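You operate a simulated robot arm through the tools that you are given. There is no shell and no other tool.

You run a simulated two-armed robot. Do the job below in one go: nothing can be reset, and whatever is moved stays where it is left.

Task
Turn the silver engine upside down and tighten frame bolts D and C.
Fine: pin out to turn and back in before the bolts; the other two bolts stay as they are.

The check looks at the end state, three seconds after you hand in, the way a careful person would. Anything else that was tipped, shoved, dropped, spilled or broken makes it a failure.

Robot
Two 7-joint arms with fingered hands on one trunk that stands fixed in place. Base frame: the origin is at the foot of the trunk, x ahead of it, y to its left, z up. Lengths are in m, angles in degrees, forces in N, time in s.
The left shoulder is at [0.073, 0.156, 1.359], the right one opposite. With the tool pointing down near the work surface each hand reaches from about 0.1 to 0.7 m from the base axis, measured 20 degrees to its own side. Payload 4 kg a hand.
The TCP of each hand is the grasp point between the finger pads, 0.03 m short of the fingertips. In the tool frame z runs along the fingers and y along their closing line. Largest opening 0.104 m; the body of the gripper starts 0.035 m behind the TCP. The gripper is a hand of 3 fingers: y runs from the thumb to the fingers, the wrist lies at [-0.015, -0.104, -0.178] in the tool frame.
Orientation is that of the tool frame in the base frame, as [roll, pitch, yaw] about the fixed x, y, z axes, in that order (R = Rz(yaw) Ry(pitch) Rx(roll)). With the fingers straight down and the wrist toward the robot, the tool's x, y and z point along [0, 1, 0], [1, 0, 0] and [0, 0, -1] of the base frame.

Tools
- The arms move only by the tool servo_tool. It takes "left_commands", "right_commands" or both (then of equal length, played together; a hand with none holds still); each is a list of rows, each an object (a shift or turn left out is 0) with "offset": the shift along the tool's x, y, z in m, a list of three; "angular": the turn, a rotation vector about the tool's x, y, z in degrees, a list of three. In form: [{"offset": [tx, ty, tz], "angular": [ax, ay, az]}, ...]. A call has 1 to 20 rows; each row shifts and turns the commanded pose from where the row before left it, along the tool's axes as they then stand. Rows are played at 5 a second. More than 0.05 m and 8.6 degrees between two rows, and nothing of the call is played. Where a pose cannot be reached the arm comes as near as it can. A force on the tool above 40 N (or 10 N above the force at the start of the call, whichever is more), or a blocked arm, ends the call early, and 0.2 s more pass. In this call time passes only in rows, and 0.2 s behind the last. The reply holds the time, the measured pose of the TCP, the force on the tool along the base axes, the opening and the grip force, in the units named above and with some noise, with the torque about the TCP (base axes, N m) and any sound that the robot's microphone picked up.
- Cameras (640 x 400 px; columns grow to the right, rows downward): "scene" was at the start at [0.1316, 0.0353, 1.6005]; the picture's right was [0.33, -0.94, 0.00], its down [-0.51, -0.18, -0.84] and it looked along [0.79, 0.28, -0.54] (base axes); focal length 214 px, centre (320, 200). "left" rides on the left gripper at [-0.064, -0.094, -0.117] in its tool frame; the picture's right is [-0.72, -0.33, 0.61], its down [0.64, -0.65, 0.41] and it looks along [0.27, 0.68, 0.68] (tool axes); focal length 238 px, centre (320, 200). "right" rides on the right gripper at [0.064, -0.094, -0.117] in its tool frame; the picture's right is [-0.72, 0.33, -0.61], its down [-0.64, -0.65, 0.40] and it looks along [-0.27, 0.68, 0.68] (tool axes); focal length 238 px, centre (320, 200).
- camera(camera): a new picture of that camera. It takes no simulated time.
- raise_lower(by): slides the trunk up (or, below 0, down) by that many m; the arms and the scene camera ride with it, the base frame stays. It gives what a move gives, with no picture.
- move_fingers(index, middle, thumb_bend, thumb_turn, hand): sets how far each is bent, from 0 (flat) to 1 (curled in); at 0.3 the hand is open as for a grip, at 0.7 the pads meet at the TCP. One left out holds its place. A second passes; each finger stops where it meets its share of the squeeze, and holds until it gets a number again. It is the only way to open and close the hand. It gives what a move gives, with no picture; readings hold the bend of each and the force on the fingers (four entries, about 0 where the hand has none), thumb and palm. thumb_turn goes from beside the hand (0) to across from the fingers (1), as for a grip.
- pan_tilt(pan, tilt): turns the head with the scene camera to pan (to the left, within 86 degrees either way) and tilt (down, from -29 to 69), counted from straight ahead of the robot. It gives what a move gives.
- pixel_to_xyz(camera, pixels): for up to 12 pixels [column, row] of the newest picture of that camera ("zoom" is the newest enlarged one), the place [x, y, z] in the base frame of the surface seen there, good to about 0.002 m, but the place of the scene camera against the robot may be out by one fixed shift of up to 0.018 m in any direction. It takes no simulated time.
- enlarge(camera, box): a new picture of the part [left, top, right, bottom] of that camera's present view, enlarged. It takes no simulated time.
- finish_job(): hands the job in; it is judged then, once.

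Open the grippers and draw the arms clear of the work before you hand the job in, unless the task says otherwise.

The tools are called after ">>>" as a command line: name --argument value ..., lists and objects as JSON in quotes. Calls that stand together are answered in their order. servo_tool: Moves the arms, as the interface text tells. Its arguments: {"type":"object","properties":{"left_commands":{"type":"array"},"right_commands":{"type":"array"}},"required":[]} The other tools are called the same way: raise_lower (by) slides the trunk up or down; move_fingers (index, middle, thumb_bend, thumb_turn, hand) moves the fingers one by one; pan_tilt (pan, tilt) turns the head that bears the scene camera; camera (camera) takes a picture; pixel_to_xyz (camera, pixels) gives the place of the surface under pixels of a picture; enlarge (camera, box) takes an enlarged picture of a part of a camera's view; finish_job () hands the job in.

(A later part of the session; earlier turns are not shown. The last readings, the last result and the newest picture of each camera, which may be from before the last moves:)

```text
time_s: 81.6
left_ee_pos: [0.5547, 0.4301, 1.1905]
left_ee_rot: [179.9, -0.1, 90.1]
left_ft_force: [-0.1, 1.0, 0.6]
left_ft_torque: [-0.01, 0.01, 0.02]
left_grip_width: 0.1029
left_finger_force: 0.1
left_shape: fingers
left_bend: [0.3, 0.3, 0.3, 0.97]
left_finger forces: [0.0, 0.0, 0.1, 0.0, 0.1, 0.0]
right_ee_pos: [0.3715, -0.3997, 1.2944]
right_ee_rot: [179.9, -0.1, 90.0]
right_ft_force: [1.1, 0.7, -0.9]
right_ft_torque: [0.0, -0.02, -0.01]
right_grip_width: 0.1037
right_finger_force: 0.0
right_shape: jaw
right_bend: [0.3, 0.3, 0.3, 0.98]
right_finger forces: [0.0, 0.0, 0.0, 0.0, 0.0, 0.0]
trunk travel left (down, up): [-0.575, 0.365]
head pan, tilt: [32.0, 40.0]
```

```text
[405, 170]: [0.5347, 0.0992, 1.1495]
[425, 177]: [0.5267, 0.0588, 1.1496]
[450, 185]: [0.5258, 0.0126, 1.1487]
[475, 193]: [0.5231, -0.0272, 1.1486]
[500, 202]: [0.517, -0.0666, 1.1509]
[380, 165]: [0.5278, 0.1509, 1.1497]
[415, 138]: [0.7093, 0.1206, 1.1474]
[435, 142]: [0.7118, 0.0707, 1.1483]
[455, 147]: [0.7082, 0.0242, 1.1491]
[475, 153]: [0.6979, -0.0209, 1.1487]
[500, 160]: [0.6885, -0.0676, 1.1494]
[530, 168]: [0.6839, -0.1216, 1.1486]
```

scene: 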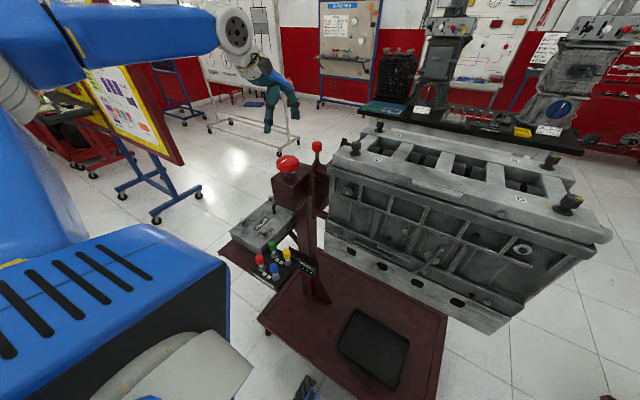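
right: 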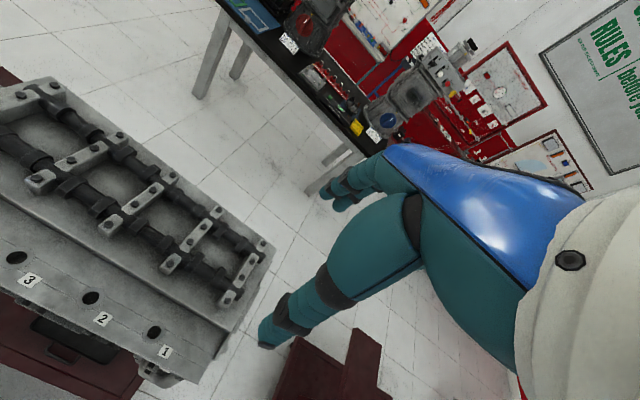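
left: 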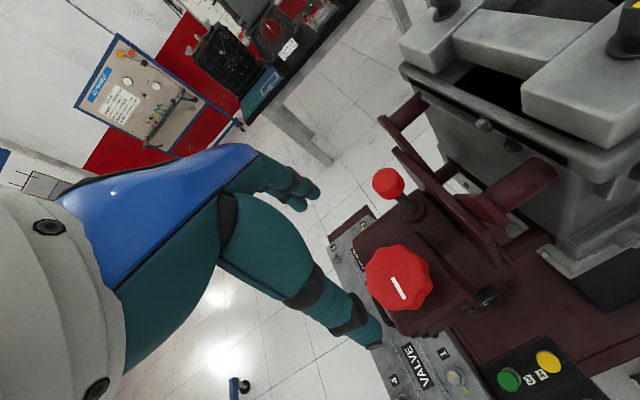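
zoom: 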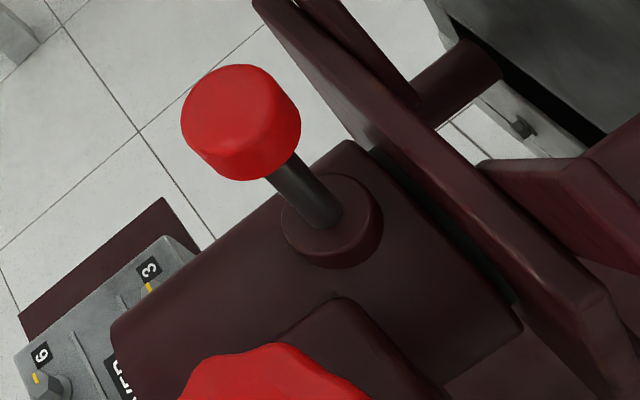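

The mark is at 180° and the rails are level within 0.3°. Before going to the pin I check how high the faceplate now stands next to it.

>>> enlarge --camera "left" --box '[340, 80, 560, 260]'

>>> pixel_to_xyz --camera "left" --pixels '[[385, 122], [400, 152], [420, 180], [440, 203], [470, 230], [485, 250], [415, 100], [400, 120], [450, 195], [520, 185], [500, 200], [430, 195]]'

```text
2.22 times, centred on (450, 170) of left
```

zoom: 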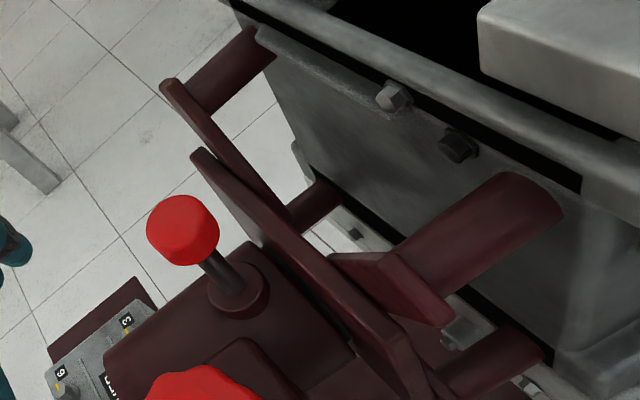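

```text
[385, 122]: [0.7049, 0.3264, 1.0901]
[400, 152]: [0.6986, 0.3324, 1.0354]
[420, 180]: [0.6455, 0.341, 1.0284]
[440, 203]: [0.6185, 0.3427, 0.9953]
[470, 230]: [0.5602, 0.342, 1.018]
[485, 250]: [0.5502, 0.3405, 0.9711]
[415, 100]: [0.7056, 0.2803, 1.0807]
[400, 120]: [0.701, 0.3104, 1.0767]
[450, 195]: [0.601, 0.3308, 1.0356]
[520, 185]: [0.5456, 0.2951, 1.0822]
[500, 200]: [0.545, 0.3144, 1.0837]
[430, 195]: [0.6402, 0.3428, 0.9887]
```

The plate near the pin is low (≤1.035 by x 0.6–0.64), so the same approach works. I narrow the hand and go over the pin.

>>> move_fingers --hand "left" --index 0.45 --middle 0.45 --thumb_bend 0.45

>>> servo_tool --left_commands '[{"offset": [-0.0285, 0.0365, 0]}, {"offset": [-0.0285, 0.0365, 0]}, {"offset": [0, 0, 0.025]}]'

>>> camera --camera "left"

>>> enlarge --camera "scene" --box '[270, 90, 370, 190]'

```text
time_s: 82.6
left_ee_pos: [0.5539, 0.4316, 1.1899]
left_ee_rot: [-179.9, 0.0, 90.1]
left_ft_force: [-0.3, -0.6, 0.7]
left_ft_torque: [-0.01, 0.0, -0.01]
left_grip_width: 0.0657
left_finger_force: 0.0
left_shape: fingers
left_bend: [0.45, 0.45, 0.45, 0.97]
left_finger forces: [0.0, 0.0, 0.0, 0.1, 0.1, 0.0]
right_ee_pos: [0.373, -0.3984, 1.2964]
right_ee_rot: [180.0, 0.1, 90.0]
right_ft_force: [0.7, 0.5, -0.3]
right_ft_torque: [0.04, 0.03, -0.02]
right_grip_width: 0.1035
right_finger_force: 0.0
right_shape: jaw
right_bend: [0.3, 0.3, 0.3, 0.98]
right_finger forces: [0.1, 0.0, 0.0, 0.1, 0.0, 0.1]
trunk travel left (down, up): [-0.575, 0.365]
head pan, tilt: [32.0, 40.0]
```

```text
time_s: 83.4
left_ee_pos: [0.6278, 0.3721, 1.1653]
left_ee_rot: [179.9, -0.1, 90.1]
left_ft_force: [-0.4, -0.4, 0.4]
left_ft_torque: [-0.01, -0.02, -0.04]
left_grip_width: 0.0655
left_finger_force: 0.0
left_shape: fingers
left_bend: [0.45, 0.45, 0.45, 0.97]
left_finger forces: [0.1, 0.0, 0.0, 0.0, 0.0, 0.1]
right_ee_pos: [0.3721, -0.4002, 1.2963]
right_ee_rot: [179.9, 0.0, 90.0]
right_ft_force: [-0.2, -0.4, 0.2]
right_ft_torque: [0.04, -0.02, 0.0]
right_grip_width: 0.1036
right_finger_force: 0.0
right_shape: jaw
right_bend: [0.3, 0.3, 0.3, 0.98]
right_finger forces: [0.0, 0.0, 0.0, 0.0, 0.0, 0.0]
trunk travel left (down, up): [-0.575, 0.365]
head pan, tilt: [32.0, 40.0]
```

```text
taken
```

left: 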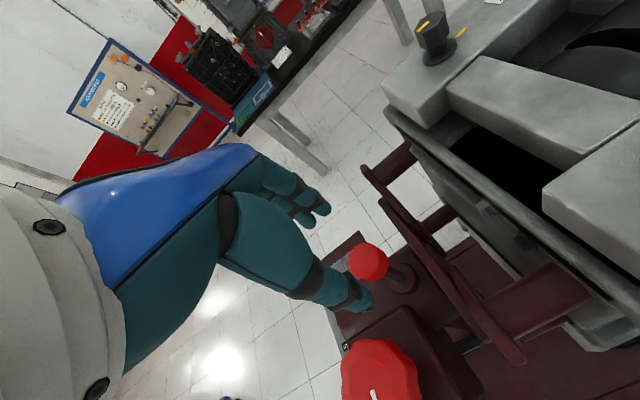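

```text
4.00 times, centred on (320, 140) of scene
```

zoom: 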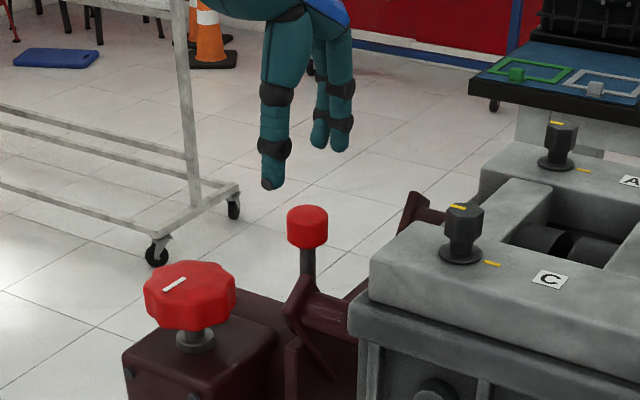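

I descend around the raised pin head and close on it.

>>> servo_tool --left_commands '[{"offset": [0, 0, 0.03]}, {"offset": [0, 0, 0.03]}, {"offset": [0, 0, 0.019]}]'

>>> move_fingers --hand "left" --index 0.72 --middle 0.72 --thumb_bend 0.72

>>> enlarge --camera "scene" --box '[270, 90, 370, 190]'

```text
time_s: 84.2
left_ee_pos: [0.6296, 0.3727, 1.0852]
left_ee_rot: [179.9, 0.1, 90.1]
left_ft_force: [-0.3, 0.4, 0.4]
left_ft_torque: [0.02, 0.01, -0.02]
left_grip_width: 0.0654
left_finger_force: 0.0
left_shape: fingers
left_bend: [0.45, 0.45, 0.45, 0.97]
left_finger forces: [0.1, 0.0, 0.1, 0.1, 0.0, 0.1]
right_ee_pos: [0.3712, -0.4008, 1.2966]
right_ee_rot: [180.0, 0.0, 89.9]
right_ft_force: [-0.1, 0.8, 0.5]
right_ft_torque: [0.03, -0.02, 0.02]
right_grip_width: 0.1039
right_finger_force: 0.2
right_shape: jaw
right_bend: [0.3, 0.3, 0.3, 0.98]
right_finger forces: [0.1, 0.1, 0.0, 0.0, 0.1, 0.0]
trunk travel left (down, up): [-0.575, 0.365]
head pan, tilt: [32.0, 40.0]
```

```text
time_s: 85.2
left_ee_pos: [0.6278, 0.3722, 1.0838]
left_ee_rot: [-179.9, 0.0, 90.0]
left_ft_force: [1.4, 0.5, -3.6]
left_ft_torque: [0.02, -0.01, 0.01]
left_grip_width: 0.0118
left_finger_force: 10.2
left_shape: fingers
left_bend: [0.71, 0.72, 0.66, 0.97]
left_finger forces: [9.1, 1.7, 0.0, 0.0, 8.3, 0.0]
right_ee_pos: [0.3722, -0.3996, 1.2959]
right_ee_rot: [-179.9, 0.0, 90.0]
right_ft_force: [0.2, 0.4, 0.3]
right_ft_torque: [-0.02, 0.03, -0.02]
right_grip_width: 0.1035
right_finger_force: 0.1
right_shape: jaw
right_bend: [0.3, 0.3, 0.3, 0.98]
right_finger forces: [0.1, 0.0, 0.0, 0.0, 0.0, 0.0]
trunk travel left (down, up): [-0.575, 0.365]
head pan, tilt: [32.0, 40.0]
```

```text
4.00 times, centred on (320, 140) of scene
```

zoom: 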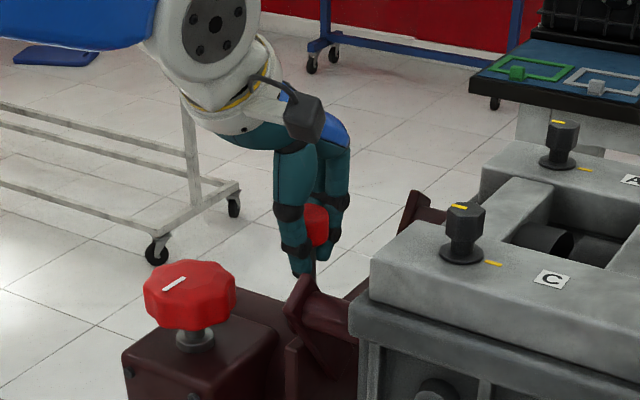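

Gripped. I push the pin down in small steps and watch the force.

>>> servo_tool --left_commands '[{"offset": [0, 0, 0.005]}, {"offset": [0, 0, 0.005]}, {"offset": [0, 0, 0.005]}, {"offset": [0, 0, 0.005]}]'

>>> enlarge --camera "scene" --box '[270, 90, 370, 190]'

```text
time_s: 86.2
left_ee_pos: [0.6276, 0.3734, 1.0647]
left_ee_rot: [-180.0, -0.1, 89.9]
left_ft_force: [4.9, -0.6, 0.6]
left_ft_torque: [0.02, -0.07, -0.01]
left_grip_width: 0.0113
left_finger_force: 9.6
left_shape: fingers
left_bend: [0.71, 0.72, 0.67, 0.97]
left_finger forces: [9.8, 1.8, 0.0, 0.0, 7.2, 0.0]
right_ee_pos: [0.3748, -0.3993, 1.295]
right_ee_rot: [-179.9, 0.0, 90.0]
right_ft_force: [-1.1, 0.4, -0.3]
right_ft_torque: [-0.03, 0.0, -0.03]
right_grip_width: 0.1036
right_finger_force: 0.1
right_shape: jaw
right_bend: [0.3, 0.3, 0.3, 0.98]
right_finger forces: [0.1, 0.1, 0.0, 0.0, 0.0, 0.1]
trunk travel left (down, up): [-0.575, 0.365]
head pan, tilt: [32.0, 40.0]
```

```text
4.00 times, centred on (320, 140) of scene
```

zoom: 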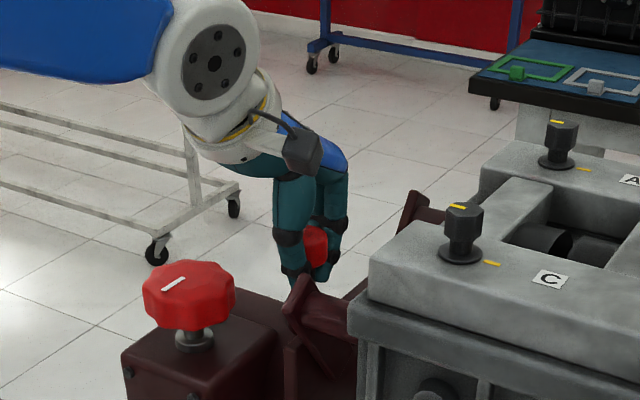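

The head travels down with the fingers. I push the remaining ~20 mm.

>>> servo_tool --left_commands '[{"offset": [0, 0, 0.005]}, {"offset": [0, 0, 0.005]}, {"offset": [0, 0, 0.004]}, {"offset": [0, 0, 0.003]}]'

>>> enlarge --camera "scene" --box '[270, 90, 370, 190]'

```text
time_s: 87.2
left_ee_pos: [0.6277, 0.3735, 1.0469]
left_ee_rot: [179.9, 0.1, 89.9]
left_ft_force: [6.0, 0.2, 0.1]
left_ft_torque: [-0.02, -0.09, 0.05]
left_grip_width: 0.0114
left_finger_force: 10.1
left_shape: fingers
left_bend: [0.71, 0.72, 0.67, 0.97]
left_finger forces: [10.4, 2.0, 0.0, 0.1, 6.8, 0.0]
right_ee_pos: [0.373, -0.3998, 1.2956]
right_ee_rot: [-180.0, 0.0, 89.9]
right_ft_force: [0.3, 0.2, -0.1]
right_ft_torque: [0.02, -0.06, -0.02]
right_grip_width: 0.1036
right_finger_force: 0.1
right_shape: jaw
right_bend: [0.3, 0.3, 0.3, 0.98]
right_finger forces: [0.1, 0.1, 0.0, 0.0, 0.0, 0.1]
trunk travel left (down, up): [-0.575, 0.365]
head pan, tilt: [32.0, 40.0]
```

```text
4.00 times, centred on (320, 140) of scene
```

zoom: 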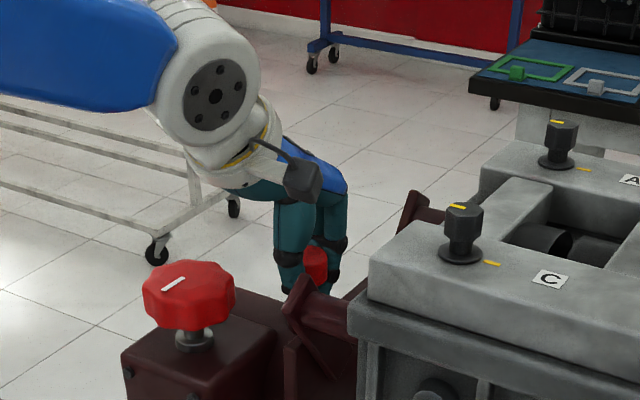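

The pin went down 37 mm without resistance. I open, rise, and check how far it sits compared to before.

>>> move_fingers --hand "left" --index 0.45 --middle 0.45 --thumb_bend 0.45

>>> servo_tool --left_commands '[{"offset": [0, 0, -0.03]}, {"offset": [0, 0, -0.03]}, {"offset": [0, 0, -0.03]}]'

>>> camera --camera "left"

>>> enlarge --camera "left" --box '[320, 220, 440, 310]'

>>> enlarge --camera "scene" --box '[270, 120, 350, 190]'

```text
time_s: 88.2
left_ee_pos: [0.6266, 0.3729, 1.0483]
left_ee_rot: [179.9, -0.1, 89.9]
left_ft_force: [-0.9, 0.1, -0.9]
left_ft_torque: [-0.01, 0.0, 0.03]
left_grip_width: 0.0646
left_finger_force: 0.1
left_shape: fingers
left_bend: [0.45, 0.45, 0.45, 0.97]
left_finger forces: [0.0, 0.0, 0.1, 0.1, 0.0, 0.1]
right_ee_pos: [0.3713, -0.3995, 1.2954]
right_ee_rot: [-180.0, -0.1, 89.9]
right_ft_force: [0.8, 0.2, -0.2]
right_ft_torque: [0.03, -0.04, -0.01]
right_grip_width: 0.1034
right_finger_force: 0.1
right_shape: jaw
right_bend: [0.3, 0.3, 0.3, 0.98]
right_finger forces: [0.1, 0.1, 0.1, 0.1, 0.0, 0.0]
trunk travel left (down, up): [-0.575, 0.365]
head pan, tilt: [32.0, 40.0]
```

```text
time_s: 89.0
left_ee_pos: [0.6253, 0.3725, 1.1374]
left_ee_rot: [-180.0, 0.1, 90.1]
left_ft_force: [-0.1, 0.9, 0.2]
left_ft_torque: [-0.02, 0.0, 0.01]
left_grip_width: 0.0645
left_finger_force: 0.1
left_shape: fingers
left_bend: [0.45, 0.45, 0.45, 0.97]
left_finger forces: [0.0, 0.0, 0.0, 0.1, 0.1, 0.0]
right_ee_pos: [0.3717, -0.4001, 1.2959]
right_ee_rot: [-179.9, 0.0, 90.0]
right_ft_force: [-0.6, -0.1, -1.1]
right_ft_torque: [0.01, 0.0, -0.01]
right_grip_width: 0.1036
right_finger_force: 0.1
right_shape: jaw
right_bend: [0.3, 0.3, 0.3, 0.98]
right_finger forces: [0.1, 0.1, 0.0, 0.0, 0.0, 0.0]
trunk travel left (down, up): [-0.575, 0.365]
head pan, tilt: [32.0, 40.0]
```

```text
taken
```

left: 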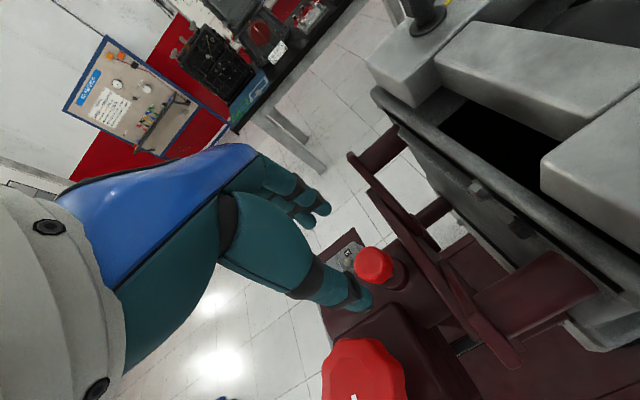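

```text
4.44 times, centred on (380, 265) of left
```

zoom: 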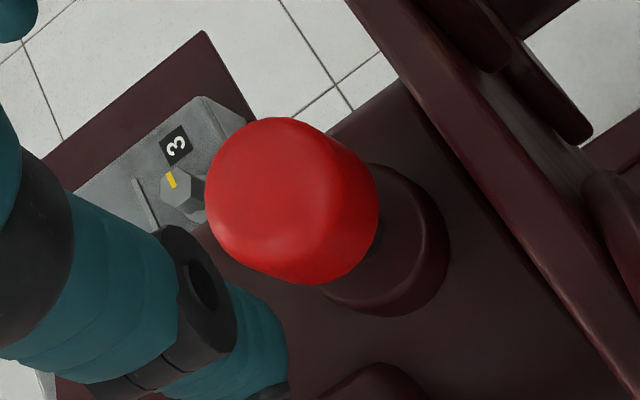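

```text
5.71 times, centred on (310, 155) of scene
```

zoom: 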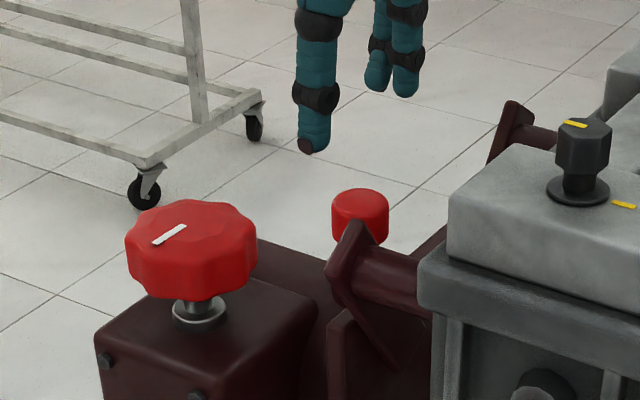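

>>> pixel_to_xyz --camera "left" --pixels '[[368, 262], [372, 258], [376, 266], [370, 270], [364, 260], [378, 255], [373, 264], [369, 255]]'

```text
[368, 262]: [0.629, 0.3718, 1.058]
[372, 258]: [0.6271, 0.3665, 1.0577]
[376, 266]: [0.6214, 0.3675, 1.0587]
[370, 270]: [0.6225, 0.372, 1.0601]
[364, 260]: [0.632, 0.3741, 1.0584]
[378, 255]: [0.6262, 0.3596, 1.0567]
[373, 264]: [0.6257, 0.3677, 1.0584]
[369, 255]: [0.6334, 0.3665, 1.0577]
```

The pin's top is back at 1.058, the same as at the start. To be sure it's seated, I close the hand and press gently on its top.

>>> move_fingers --hand "left" --index 0.7 --middle 0.7 --thumb_bend 0.7

>>> servo_tool --left_commands '[{"offset": [0, 0, 0.02]}, {"offset": [0, 0, 0.015]}, {"offset": [0, 0, 0.005]}]'

>>> enlarge --camera "scene" --box '[270, 120, 350, 190]'

```text
time_s: 90.0
left_ee_pos: [0.627, 0.3722, 1.139]
left_ee_rot: [-179.9, 0.0, 90.0]
left_ft_force: [0.1, 0.4, 0.1]
left_ft_torque: [0.01, -0.02, 0.02]
left_grip_width: 0.0017
left_finger_force: 0.0
left_shape: fingers
left_bend: [0.7, 0.7, 0.7, 0.97]
left_finger forces: [0.0, 0.1, 0.1, 0.1, 0.0, 0.0]
right_ee_pos: [0.3714, -0.3996, 1.2949]
right_ee_rot: [180.0, 0.0, 89.9]
right_ft_force: [-0.4, 0.4, -0.2]
right_ft_torque: [0.03, -0.04, -0.06]
right_grip_width: 0.1038
right_finger_force: 0.0
right_shape: jaw
right_bend: [0.3, 0.3, 0.3, 0.98]
right_finger forces: [0.1, 0.0, 0.1, 0.1, 0.0, 0.0]
trunk travel left (down, up): [-0.575, 0.365]
head pan, tilt: [32.0, 40.0]
```

```text
time_s: 90.8
left_ee_pos: [0.6285, 0.374, 1.0975]
left_ee_rot: [180.0, 0.1, 90.0]
left_ft_force: [-0.2, 0.6, 0.1]
left_ft_torque: [-0.02, -0.02, 0.03]
left_grip_width: 0.0016
left_finger_force: 0.1
left_shape: fingers
left_bend: [0.7, 0.7, 0.7, 0.97]
left_finger forces: [0.0, 0.0, 0.1, 0.0, 0.0, 0.0]
right_ee_pos: [0.3724, -0.3986, 1.2959]
right_ee_rot: [179.9, 0.0, 90.0]
right_ft_force: [0.0, 0.5, 1.1]
right_ft_torque: [0.0, 0.01, 0.02]
right_grip_width: 0.1037
right_finger_force: 0.1
right_shape: jaw
right_bend: [0.3, 0.3, 0.3, 0.98]
right_finger forces: [0.1, 0.0, 0.1, 0.1, 0.0, 0.1]
trunk travel left (down, up): [-0.575, 0.365]
head pan, tilt: [32.0, 40.0]
```

```text
5.71 times, centred on (310, 155) of scene
```

zoom: 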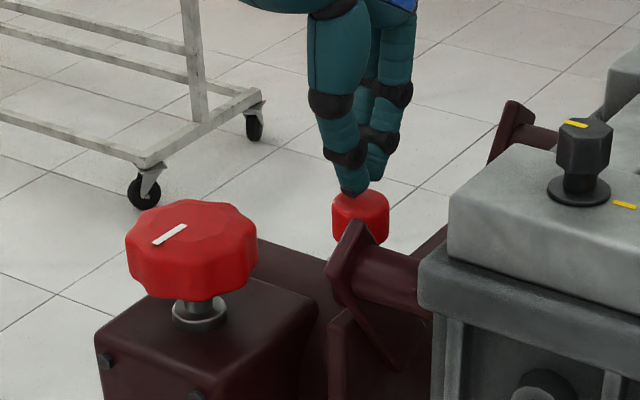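

The fingertips are just above the head. I press down in 4 mm steps.

>>> servo_tool --left_commands '[{"offset": [0, 0, 0.004]}, {"offset": [0, 0, 0.004]}, {"offset": [0, 0, 0.003]}]'

>>> enlarge --camera "scene" --box '[270, 120, 350, 190]'

```text
time_s: 91.6
left_ee_pos: [0.626, 0.3717, 1.0892]
left_ee_rot: [179.7, 0.0, 89.9]
left_ft_force: [-0.8, 0.8, 8.7]
left_ft_torque: [-0.01, 0.13, -0.03]
left_grip_width: 0.0009
left_finger_force: 5.0
left_shape: fingers
left_bend: [0.7, 0.7, 0.7, 0.98]
left_finger forces: [0.6, 0.0, 0.1, 0.1, 8.3, 0.1]
right_ee_pos: [0.3698, -0.3995, 1.297]
right_ee_rot: [179.9, -0.1, 90.0]
right_ft_force: [-0.7, -0.2, 0.4]
right_ft_torque: [0.01, 0.0, -0.01]
right_grip_width: 0.1038
right_finger_force: 0.0
right_shape: jaw
right_bend: [0.3, 0.3, 0.3, 0.98]
right_finger forces: [0.0, 0.0, 0.0, 0.0, 0.0, 0.0]
trunk travel left (down, up): [-0.575, 0.365]
head pan, tilt: [32.0, 40.0]
```

```text
5.71 times, centred on (310, 155) of scene
```

zoom: 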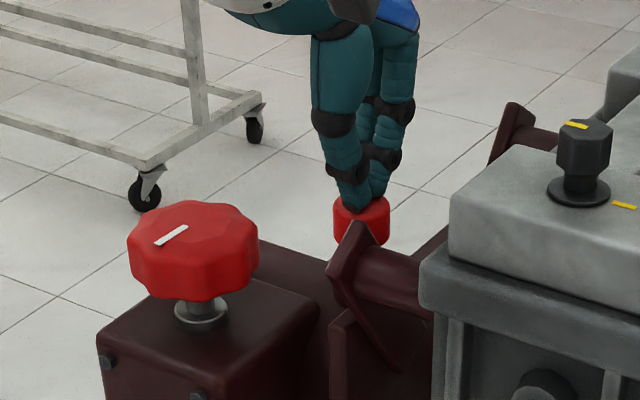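

The pin resists at 8.7 N without moving: it is seated. I lift away and look at the bolts closely.

>>> servo_tool --left_commands '[{"offset": [0, 0, -0.04]}, {"offset": [0, 0, -0.04]}, {"offset": [0, 0, -0.04]}, {"offset": [0, 0, -0.04]}, {"offset": [0, -0.04, -0.02]}, {"offset": [0, -0.04, -0.02]}]'

>>> move_fingers --hand "left" --index 0.45 --middle 0.45 --thumb_bend 0.45

>>> camera --camera "scene"

>>> camera --camera "left"

>>> enlarge --camera "scene" --box '[330, 120, 430, 200]'

>>> enlarge --camera "scene" --box '[500, 140, 620, 250]'

```text
time_s: 93.0
left_ee_pos: [0.5416, 0.3744, 1.2867]
left_ee_rot: [179.8, -0.1, 89.9]
left_ft_force: [-0.2, 0.2, 0.5]
left_ft_torque: [-0.02, -0.02, 0.01]
left_grip_width: 0.0006
left_finger_force: 0.0
left_shape: fingers
left_bend: [0.7, 0.7, 0.7, 0.98]
left_finger forces: [0.0, 0.1, 0.0, 0.0, 0.0, 0.0]
right_ee_pos: [0.369, -0.3978, 1.2979]
right_ee_rot: [179.9, 0.1, 90.0]
right_ft_force: [0.0, 0.5, 0.1]
right_ft_torque: [-0.03, -0.05, -0.01]
right_grip_width: 0.1037
right_finger_force: 0.1
right_shape: jaw
right_bend: [0.3, 0.3, 0.3, 0.98]
right_finger forces: [0.0, 0.0, 0.0, 0.0, 0.1, 0.0]
trunk travel left (down, up): [-0.575, 0.365]
head pan, tilt: [32.0, 40.0]
```

```text
time_s: 94.0
left_ee_pos: [0.5458, 0.3725, 1.284]
left_ee_rot: [180.0, 0.0, 90.0]
left_ft_force: [0.3, 0.6, 0.0]
left_ft_torque: [0.02, 0.01, 0.0]
left_grip_width: 0.0648
left_finger_force: 0.0
left_shape: fingers
left_bend: [0.45, 0.45, 0.45, 0.98]
left_finger forces: [0.0, 0.0, 0.0, 0.0, 0.1, 0.1]
right_ee_pos: [0.3742, -0.4002, 1.2944]
right_ee_rot: [-179.8, -0.1, 90.0]
right_ft_force: [-0.1, -0.4, -0.5]
right_ft_torque: [0.02, 0.0, -0.05]
right_grip_width: 0.1035
right_finger_force: 0.0
right_shape: jaw
right_bend: [0.3, 0.3, 0.3, 0.98]
right_finger forces: [0.1, 0.0, 0.0, 0.0, 0.0, 0.0]
trunk travel left (down, up): [-0.575, 0.365]
head pan, tilt: [32.0, 40.0]
```

```text
taken
```

scene: 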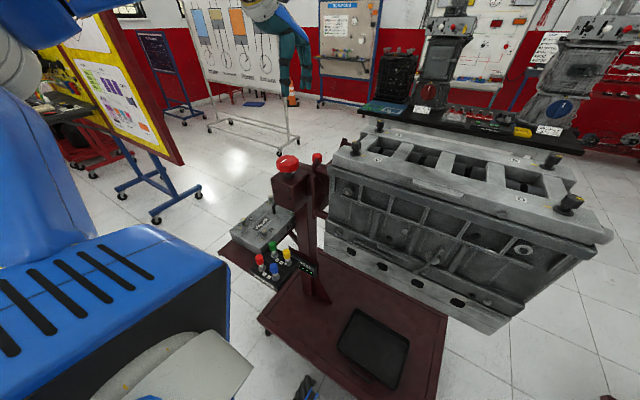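

```text
taken
```

left: 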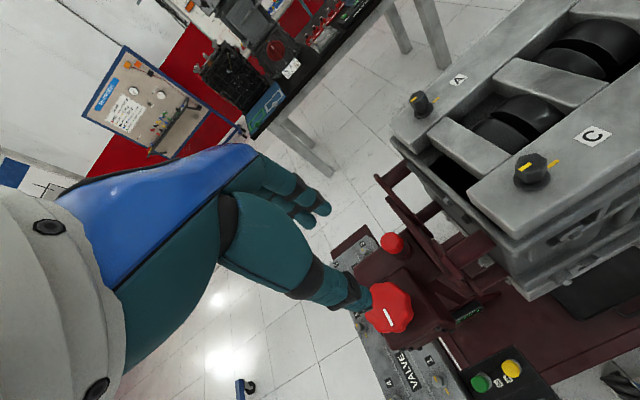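

```text
5.00 times, centred on (380, 160) of scene
```

zoom: 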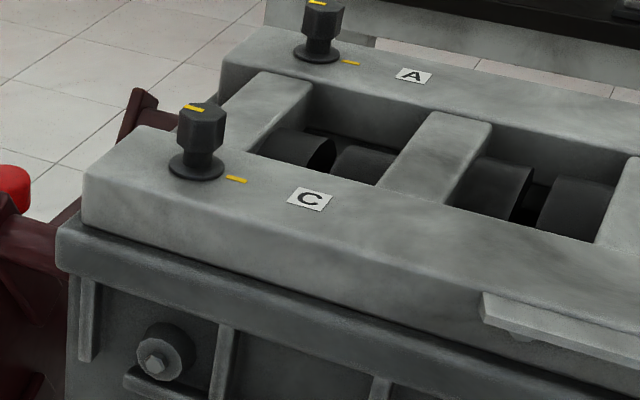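

```text
3.64 times, centred on (560, 195) of scene
```

zoom: 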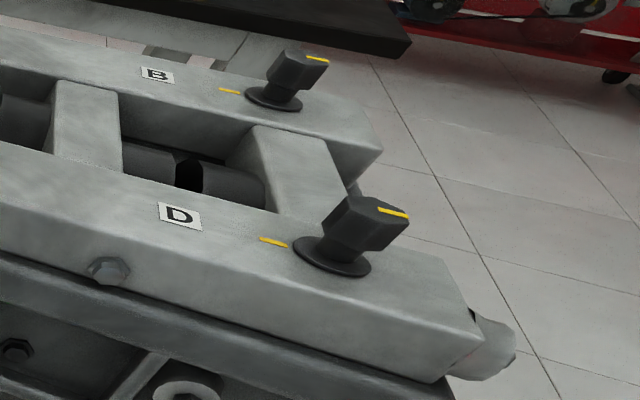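

I zoom on bolt C in the left view and on the others to read head marks against frame marks.

>>> enlarge --camera "left" --box '[490, 120, 610, 210]'

>>> pixel_to_xyz --camera "zoom" --pixels '[[320, 200], [300, 180], [340, 220]]'

>>> enlarge --camera "left" --box '[390, 60, 480, 130]'

```text
4.44 times, centred on (550, 165) of left
```

zoom: 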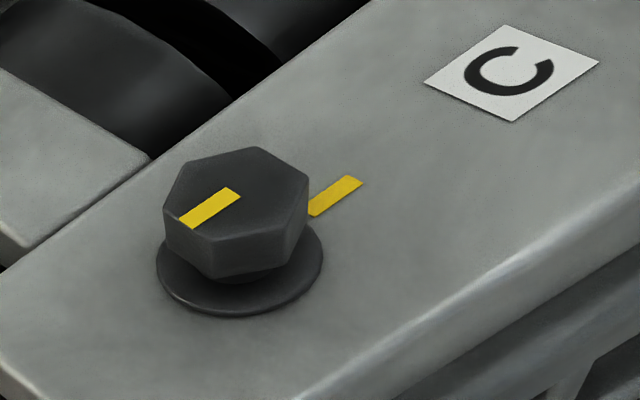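

```text
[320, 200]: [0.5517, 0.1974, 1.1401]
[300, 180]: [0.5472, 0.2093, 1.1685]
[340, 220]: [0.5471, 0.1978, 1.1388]
```

```text
5.71 times, centred on (435, 95) of left
```

zoom: 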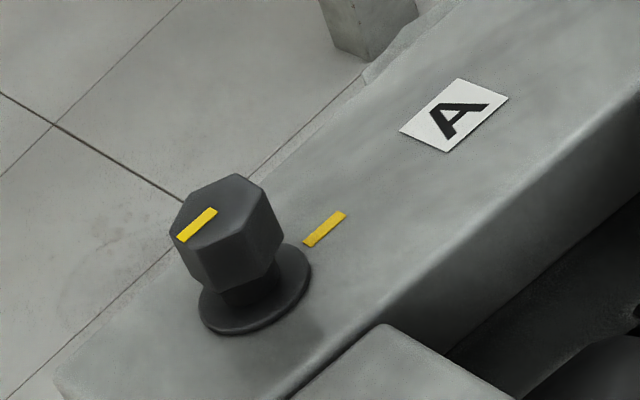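

Both C's marks are opposite each other (head mark toward +y, frame mark toward −y): a half turn clockwise should align them. I measure the head exactly.

>>> enlarge --camera "left" --box '[505, 140, 565, 200]'

>>> pixel_to_xyz --camera "zoom" --pixels '[[200, 170], [260, 140], [330, 180], [200, 220], [180, 200], [300, 260], [220, 300], [150, 250], [320, 300], [400, 150], [260, 200], [400, 300]]'

```text
6.67 times, centred on (535, 170) of left
```

zoom: 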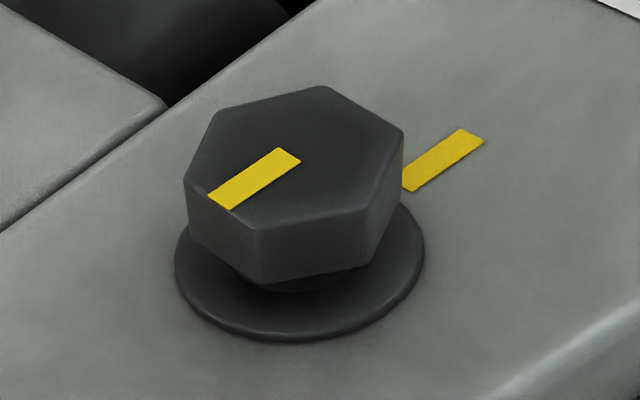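

```text
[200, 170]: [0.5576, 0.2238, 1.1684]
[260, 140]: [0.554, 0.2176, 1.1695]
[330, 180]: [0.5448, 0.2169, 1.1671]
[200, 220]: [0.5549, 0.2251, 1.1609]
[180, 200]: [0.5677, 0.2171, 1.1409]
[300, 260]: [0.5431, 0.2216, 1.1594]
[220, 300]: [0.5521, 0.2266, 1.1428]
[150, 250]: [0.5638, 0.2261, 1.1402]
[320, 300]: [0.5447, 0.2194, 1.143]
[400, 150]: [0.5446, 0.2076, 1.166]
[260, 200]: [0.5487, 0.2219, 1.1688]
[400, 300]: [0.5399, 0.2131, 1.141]
```

>>> pixel_to_xyz --camera "zoom" --pixels '[[294, 160], [290, 155], [300, 165], [215, 115], [322, 92], [398, 132], [372, 205], [258, 225], [190, 182], [235, 190], [285, 158], [445, 160]]'

```text
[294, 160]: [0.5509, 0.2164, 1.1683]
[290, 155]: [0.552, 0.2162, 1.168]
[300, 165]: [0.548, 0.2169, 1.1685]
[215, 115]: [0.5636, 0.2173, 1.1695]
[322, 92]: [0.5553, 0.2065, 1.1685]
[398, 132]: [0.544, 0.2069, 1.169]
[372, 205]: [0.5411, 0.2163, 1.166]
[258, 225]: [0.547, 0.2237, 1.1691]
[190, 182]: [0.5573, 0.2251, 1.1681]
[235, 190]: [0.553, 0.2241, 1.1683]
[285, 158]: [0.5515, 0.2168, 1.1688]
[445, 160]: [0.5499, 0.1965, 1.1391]
```

Bolt C: head centre ≈ (0.551, 0.216), top z 1.168, about 22 mm across corners, with corners along ±x; frame top 1.140. I raise the trunk 0.12 m to get the same arm posture I used at the knob.

>>> raise_lower --by 0.12

>>> pan_tilt --pan 5 --tilt 45

>>> camera --camera "scene"

```text
time_s: 95.5
left_ee_pos: [0.5466, 0.3728, 1.4052]
left_ee_rot: [-180.0, 0.0, 90.0]
left_ft_force: [-0.6, 0.0, 0.5]
left_ft_torque: [0.0, -0.02, -0.03]
left_grip_width: 0.065
left_finger_force: 0.0
left_shape: fingers
left_bend: [0.45, 0.45, 0.45, 0.98]
left_finger forces: [0.1, 0.0, 0.0, 0.0, 0.0, 0.0]
right_ee_pos: [0.3716, -0.3991, 1.4151]
right_ee_rot: [-179.9, 0.1, 90.0]
right_ft_force: [-0.3, -0.4, 0.2]
right_ft_torque: [-0.04, -0.03, -0.02]
right_grip_width: 0.1039
right_finger_force: 0.1
right_shape: jaw
right_bend: [0.3, 0.3, 0.3, 0.98]
right_finger forces: [0.1, 0.0, 0.0, 0.0, 0.1, 0.0]
trunk travel left (down, up): [-0.695, 0.245]
head pan, tilt: [32.0, 40.0]
```

```text
time_s: 96.4
left_ee_pos: [0.5457, 0.3715, 1.4045]
left_ee_rot: [-179.9, 0.0, 90.0]
left_ft_force: [0.2, 1.2, 0.3]
left_ft_torque: [0.01, -0.02, 0.0]
left_grip_width: 0.0646
left_finger_force: 0.1
left_shape: fingers
left_bend: [0.45, 0.45, 0.45, 0.98]
left_finger forces: [0.1, 0.0, 0.1, 0.1, 0.1, 0.0]
right_ee_pos: [0.3726, -0.3991, 1.416]
right_ee_rot: [180.0, 0.0, 90.1]
right_ft_force: [-0.1, 0.6, 0.2]
right_ft_torque: [-0.01, 0.02, -0.01]
right_grip_width: 0.1038
right_finger_force: 0.0
right_shape: jaw
right_bend: [0.3, 0.3, 0.3, 0.98]
right_finger forces: [0.0, 0.0, 0.0, 0.0, 0.0, 0.0]
trunk travel left (down, up): [-0.695, 0.245]
head pan, tilt: [5.0, 45.0]
```

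```text
taken
```

scene: 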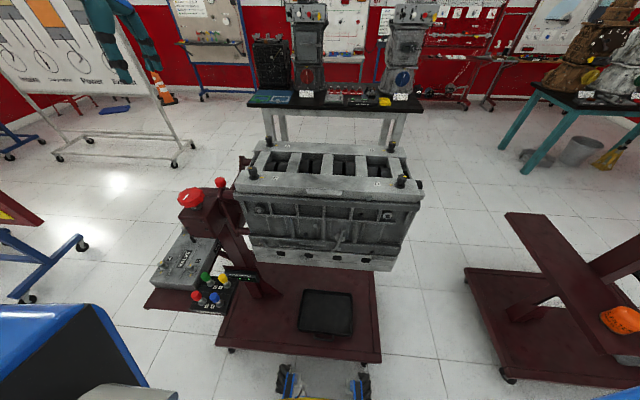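

Since the task names D first, I'll do D with the right hand first. I get D's rough place from the scene.

>>> enlarge --camera "scene" --box '[360, 130, 440, 200]'

>>> pixel_to_xyz --camera "scene" --pixels '[[402, 177], [402, 180], [252, 170], [392, 145], [269, 144], [377, 182]]'

>>> camera --camera "right"

```text
5.71 times, centred on (400, 165) of scene
```

zoom: 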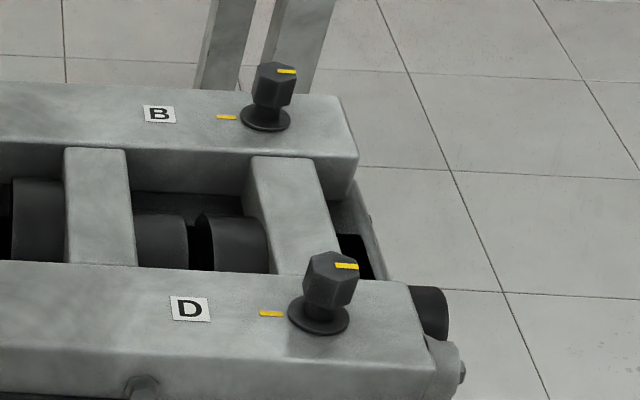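

```text
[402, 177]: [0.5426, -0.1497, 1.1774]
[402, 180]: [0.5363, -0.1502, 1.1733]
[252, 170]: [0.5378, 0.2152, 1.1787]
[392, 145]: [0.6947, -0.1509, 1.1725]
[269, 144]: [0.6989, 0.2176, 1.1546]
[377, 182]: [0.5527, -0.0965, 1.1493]
```

```text
taken
```

right: 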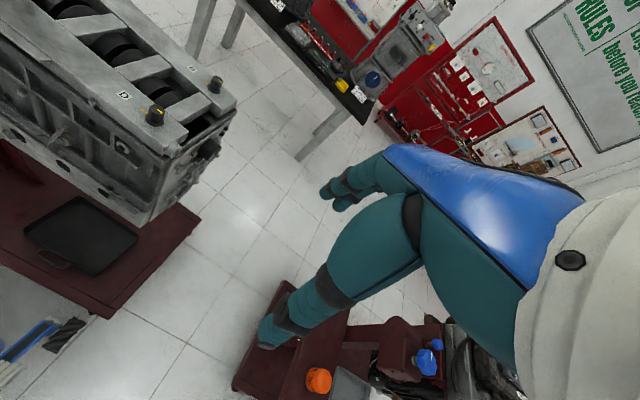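

D is near (0.55, −0.152). I bring the right hand over it, staying high, with the fingers narrowed.

>>> servo_tool --right_commands '[{"offset": [0.0309, 0.0224, 0]}, {"offset": [0.0309, 0.0224, 0]}, {"offset": [0.0309, 0.0224, 0]}, {"offset": [0.0309, 0.0224, 0]}, {"offset": [0.0309, 0.0224, 0]}, {"offset": [0.0309, 0.0224, 0]}, {"offset": [0.0309, 0.0224, 0]}, {"offset": [0.0309, 0.0224, 0]}, {"offset": [0, 0, 0.04]}, {"offset": [0, 0, 0.04]}]'

>>> move_fingers --hand "right" --index 0.45 --middle 0.45 --thumb_bend 0.45

>>> camera --camera "right"

>>> camera --camera "scene"

```text
time_s: 98.6
left_ee_pos: [0.5468, 0.3711, 1.4053]
left_ee_rot: [180.0, -0.1, 89.9]
left_ft_force: [-0.2, -1.0, 0.5]
left_ft_torque: [0.03, -0.01, 0.0]
left_grip_width: 0.0647
left_finger_force: 0.0
left_shape: fingers
left_bend: [0.45, 0.45, 0.45, 0.98]
left_finger forces: [0.1, 0.0, 0.0, 0.1, 0.0, 0.0]
right_ee_pos: [0.5537, -0.1542, 1.3327]
right_ee_rot: [-180.0, -0.1, 90.0]
right_ft_force: [-0.4, -0.5, -0.1]
right_ft_torque: [0.02, -0.02, 0.0]
right_grip_width: 0.1034
right_finger_force: 0.1
right_shape: jaw
right_bend: [0.3, 0.3, 0.3, 0.98]
right_finger forces: [0.1, 0.0, 0.0, 0.0, 0.0, 0.0]
trunk travel left (down, up): [-0.695, 0.245]
head pan, tilt: [5.0, 45.0]
```

```text
time_s: 99.6
left_ee_pos: [0.5458, 0.3725, 1.4058]
left_ee_rot: [-179.9, 0.1, 90.0]
left_ft_force: [0.0, 0.5, 0.1]
left_ft_torque: [0.0, 0.02, 0.01]
left_grip_width: 0.0647
left_finger_force: 0.1
left_shape: fingers
left_bend: [0.45, 0.45, 0.45, 0.98]
left_finger forces: [0.0, 0.0, 0.0, 0.0, 0.0, 0.0]
right_ee_pos: [0.5537, -0.1533, 1.3335]
right_ee_rot: [-180.0, 0.1, 90.0]
right_ft_force: [-0.5, -0.1, -0.2]
right_ft_torque: [0.01, -0.04, 0.02]
right_grip_width: 0.0654
right_finger_force: 0.0
right_shape: fingers
right_bend: [0.45, 0.45, 0.45, 0.98]
right_finger forces: [0.0, 0.1, 0.0, 0.0, 0.0, 0.0]
trunk travel left (down, up): [-0.695, 0.245]
head pan, tilt: [5.0, 45.0]
```

```text
taken
```

right: 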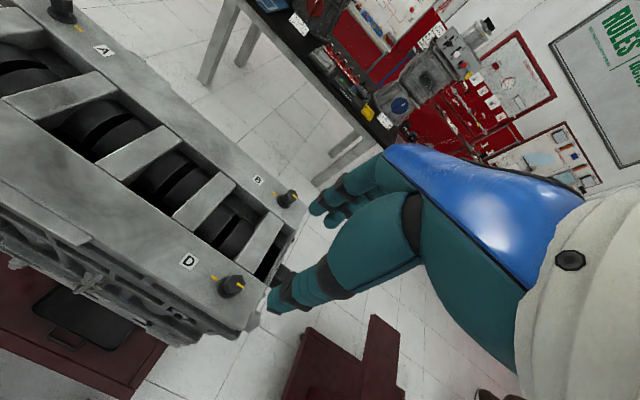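

```text
taken
```

scene: 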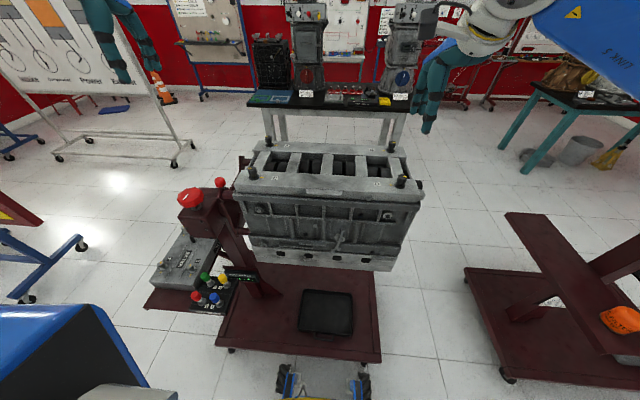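

The right camera sees D at about (231,286). I enlarge it to find its centre and hex orientation.

>>> enlarge --camera "right" --box '[200, 260, 260, 310]'

>>> pixel_to_xyz --camera "zoom" --pixels '[[320, 200], [300, 180], [340, 180], [320, 160], [280, 200], [350, 220], [370, 200], [260, 170], [300, 250], [340, 250], [200, 200], [400, 160]]'

```text
8.00 times, centred on (230, 285) of right
```

zoom: 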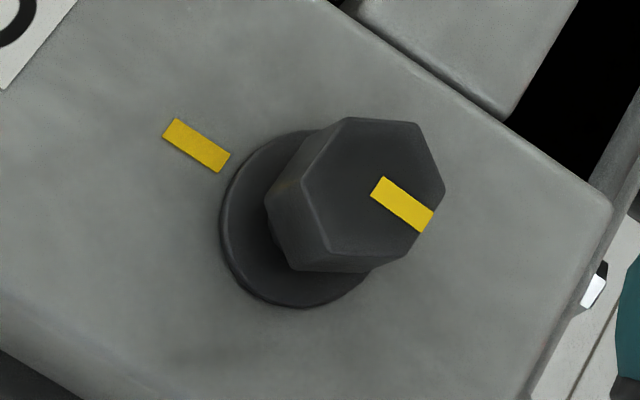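

```text
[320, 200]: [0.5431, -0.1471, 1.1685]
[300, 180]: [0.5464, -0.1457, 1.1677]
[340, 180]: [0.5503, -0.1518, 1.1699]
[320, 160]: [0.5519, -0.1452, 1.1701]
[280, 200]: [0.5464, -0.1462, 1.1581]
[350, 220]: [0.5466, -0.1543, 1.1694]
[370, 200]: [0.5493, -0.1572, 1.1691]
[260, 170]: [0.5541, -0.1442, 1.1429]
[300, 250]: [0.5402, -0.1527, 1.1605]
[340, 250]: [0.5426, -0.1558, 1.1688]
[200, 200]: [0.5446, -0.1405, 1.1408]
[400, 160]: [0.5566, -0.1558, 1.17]
```

>>> pixel_to_xyz --camera "zoom" --pixels '[[376, 186], [372, 182], [380, 190], [350, 123], [414, 128], [440, 187], [405, 246], [335, 246], [307, 186], [196, 145], [385, 185], [428, 220]]'

```text
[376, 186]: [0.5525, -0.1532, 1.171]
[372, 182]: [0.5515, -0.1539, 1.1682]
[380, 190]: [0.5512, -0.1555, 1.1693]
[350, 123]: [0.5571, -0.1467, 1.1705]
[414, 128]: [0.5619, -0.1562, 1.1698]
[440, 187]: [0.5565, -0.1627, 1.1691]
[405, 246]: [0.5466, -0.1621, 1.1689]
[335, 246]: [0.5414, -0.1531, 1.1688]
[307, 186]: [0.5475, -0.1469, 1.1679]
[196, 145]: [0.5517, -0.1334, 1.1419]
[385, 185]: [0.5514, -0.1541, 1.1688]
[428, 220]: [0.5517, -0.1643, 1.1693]
```

D: head centre ≈ (0.5518, −0.1544), top 1.169, corners along ±x, head mark toward −y and frame mark toward +y (half a turn). I align the closing line with a flat (yaw 120) and come down above it.

>>> servo_tool --right_commands '[{"offset": [-0.0007, -0.0019, 0], "angular": [0, 0, 0]}, {"offset": [0, 0, 0.029], "angular": [0, 0, -7.5]}, {"offset": [0, 0, 0.029], "angular": [0, 0, -7.5]}, {"offset": [0, 0, 0.029], "angular": [0, 0, -7.5]}, {"offset": [0, 0, 0.029], "angular": [0, 0, -7.5]}]'

>>> camera --camera "right"

>>> enlarge --camera "scene" --box '[340, 80, 480, 200]'

```text
time_s: 100.8
left_ee_pos: [0.5465, 0.3729, 1.4048]
left_ee_rot: [180.0, 0.0, 90.0]
left_ft_force: [-0.5, 0.1, -0.1]
left_ft_torque: [-0.03, -0.02, -0.01]
left_grip_width: 0.0644
left_finger_force: 0.1
left_shape: fingers
left_bend: [0.45, 0.45, 0.45, 0.98]
left_finger forces: [0.0, 0.0, 0.0, 0.1, 0.0, 0.1]
right_ee_pos: [0.5509, -0.1524, 1.2212]
right_ee_rot: [179.9, -0.1, 120.1]
right_ft_force: [0.5, 0.4, 0.6]
right_ft_torque: [0.0, 0.03, 0.03]
right_grip_width: 0.0656
right_finger_force: 0.1
right_shape: fingers
right_bend: [0.45, 0.45, 0.45, 0.98]
right_finger forces: [0.0, 0.1, 0.1, 0.0, 0.0, 0.1]
trunk travel left (down, up): [-0.695, 0.245]
head pan, tilt: [5.0, 45.0]
```

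```text
taken
```

right: 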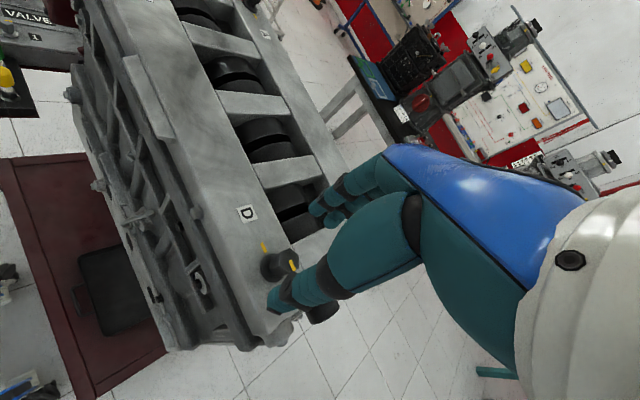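

```text
3.33 times, centred on (410, 140) of scene
```

zoom: 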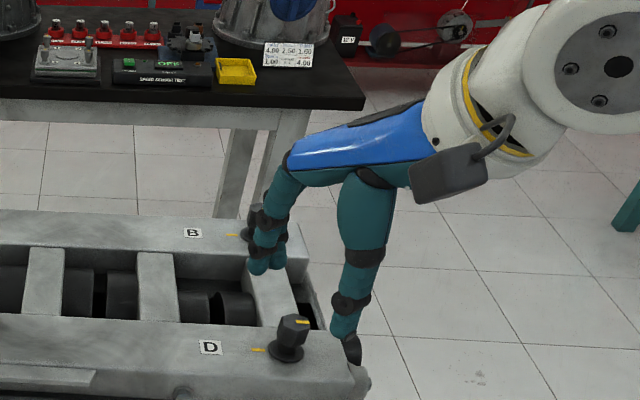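

The thumb is on the near-right side and the fingers far-left of D, centred. I descend in small steps.

>>> servo_tool --right_commands '[{"offset": [0, 0, 0.015]}, {"offset": [0, 0, 0.015]}, {"offset": [0, 0, 0.01]}]'

>>> camera --camera "right"

>>> enlarge --camera "right" --box '[220, 190, 350, 320]'

>>> enlarge --camera "scene" --box '[370, 130, 450, 200]'

```text
time_s: 101.6
left_ee_pos: [0.5467, 0.3727, 1.4052]
left_ee_rot: [180.0, 0.0, 90.1]
left_ft_force: [1.2, 0.5, -0.3]
left_ft_torque: [0.01, -0.04, 0.0]
left_grip_width: 0.0642
left_finger_force: 0.1
left_shape: fingers
left_bend: [0.45, 0.45, 0.45, 0.98]
left_finger forces: [0.0, 0.0, 0.0, 0.1, 0.0, 0.1]
right_ee_pos: [0.5509, -0.1508, 1.1796]
right_ee_rot: [179.9, -0.1, 119.9]
right_ft_force: [0.9, -0.2, 0.3]
right_ft_torque: [-0.03, -0.01, -0.04]
right_grip_width: 0.0657
right_finger_force: 0.0
right_shape: fingers
right_bend: [0.45, 0.45, 0.45, 0.98]
right_finger forces: [0.0, 0.0, 0.1, 0.0, 0.1, 0.0]
trunk travel left (down, up): [-0.695, 0.245]
head pan, tilt: [5.0, 45.0]
```

```text
taken
```

right: 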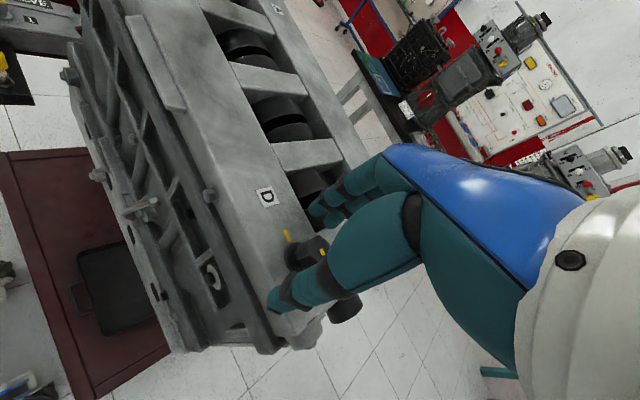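

```text
3.08 times, centred on (285, 255) of right
```

zoom: 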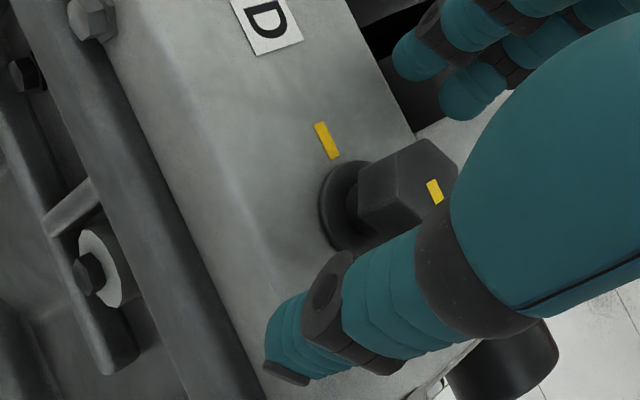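

```text
5.71 times, centred on (410, 165) of scene
```

zoom: 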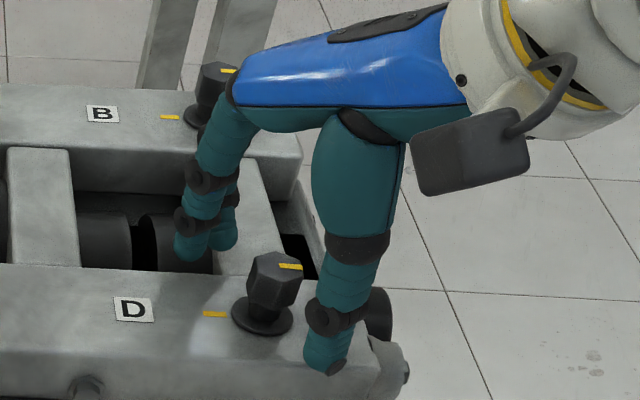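

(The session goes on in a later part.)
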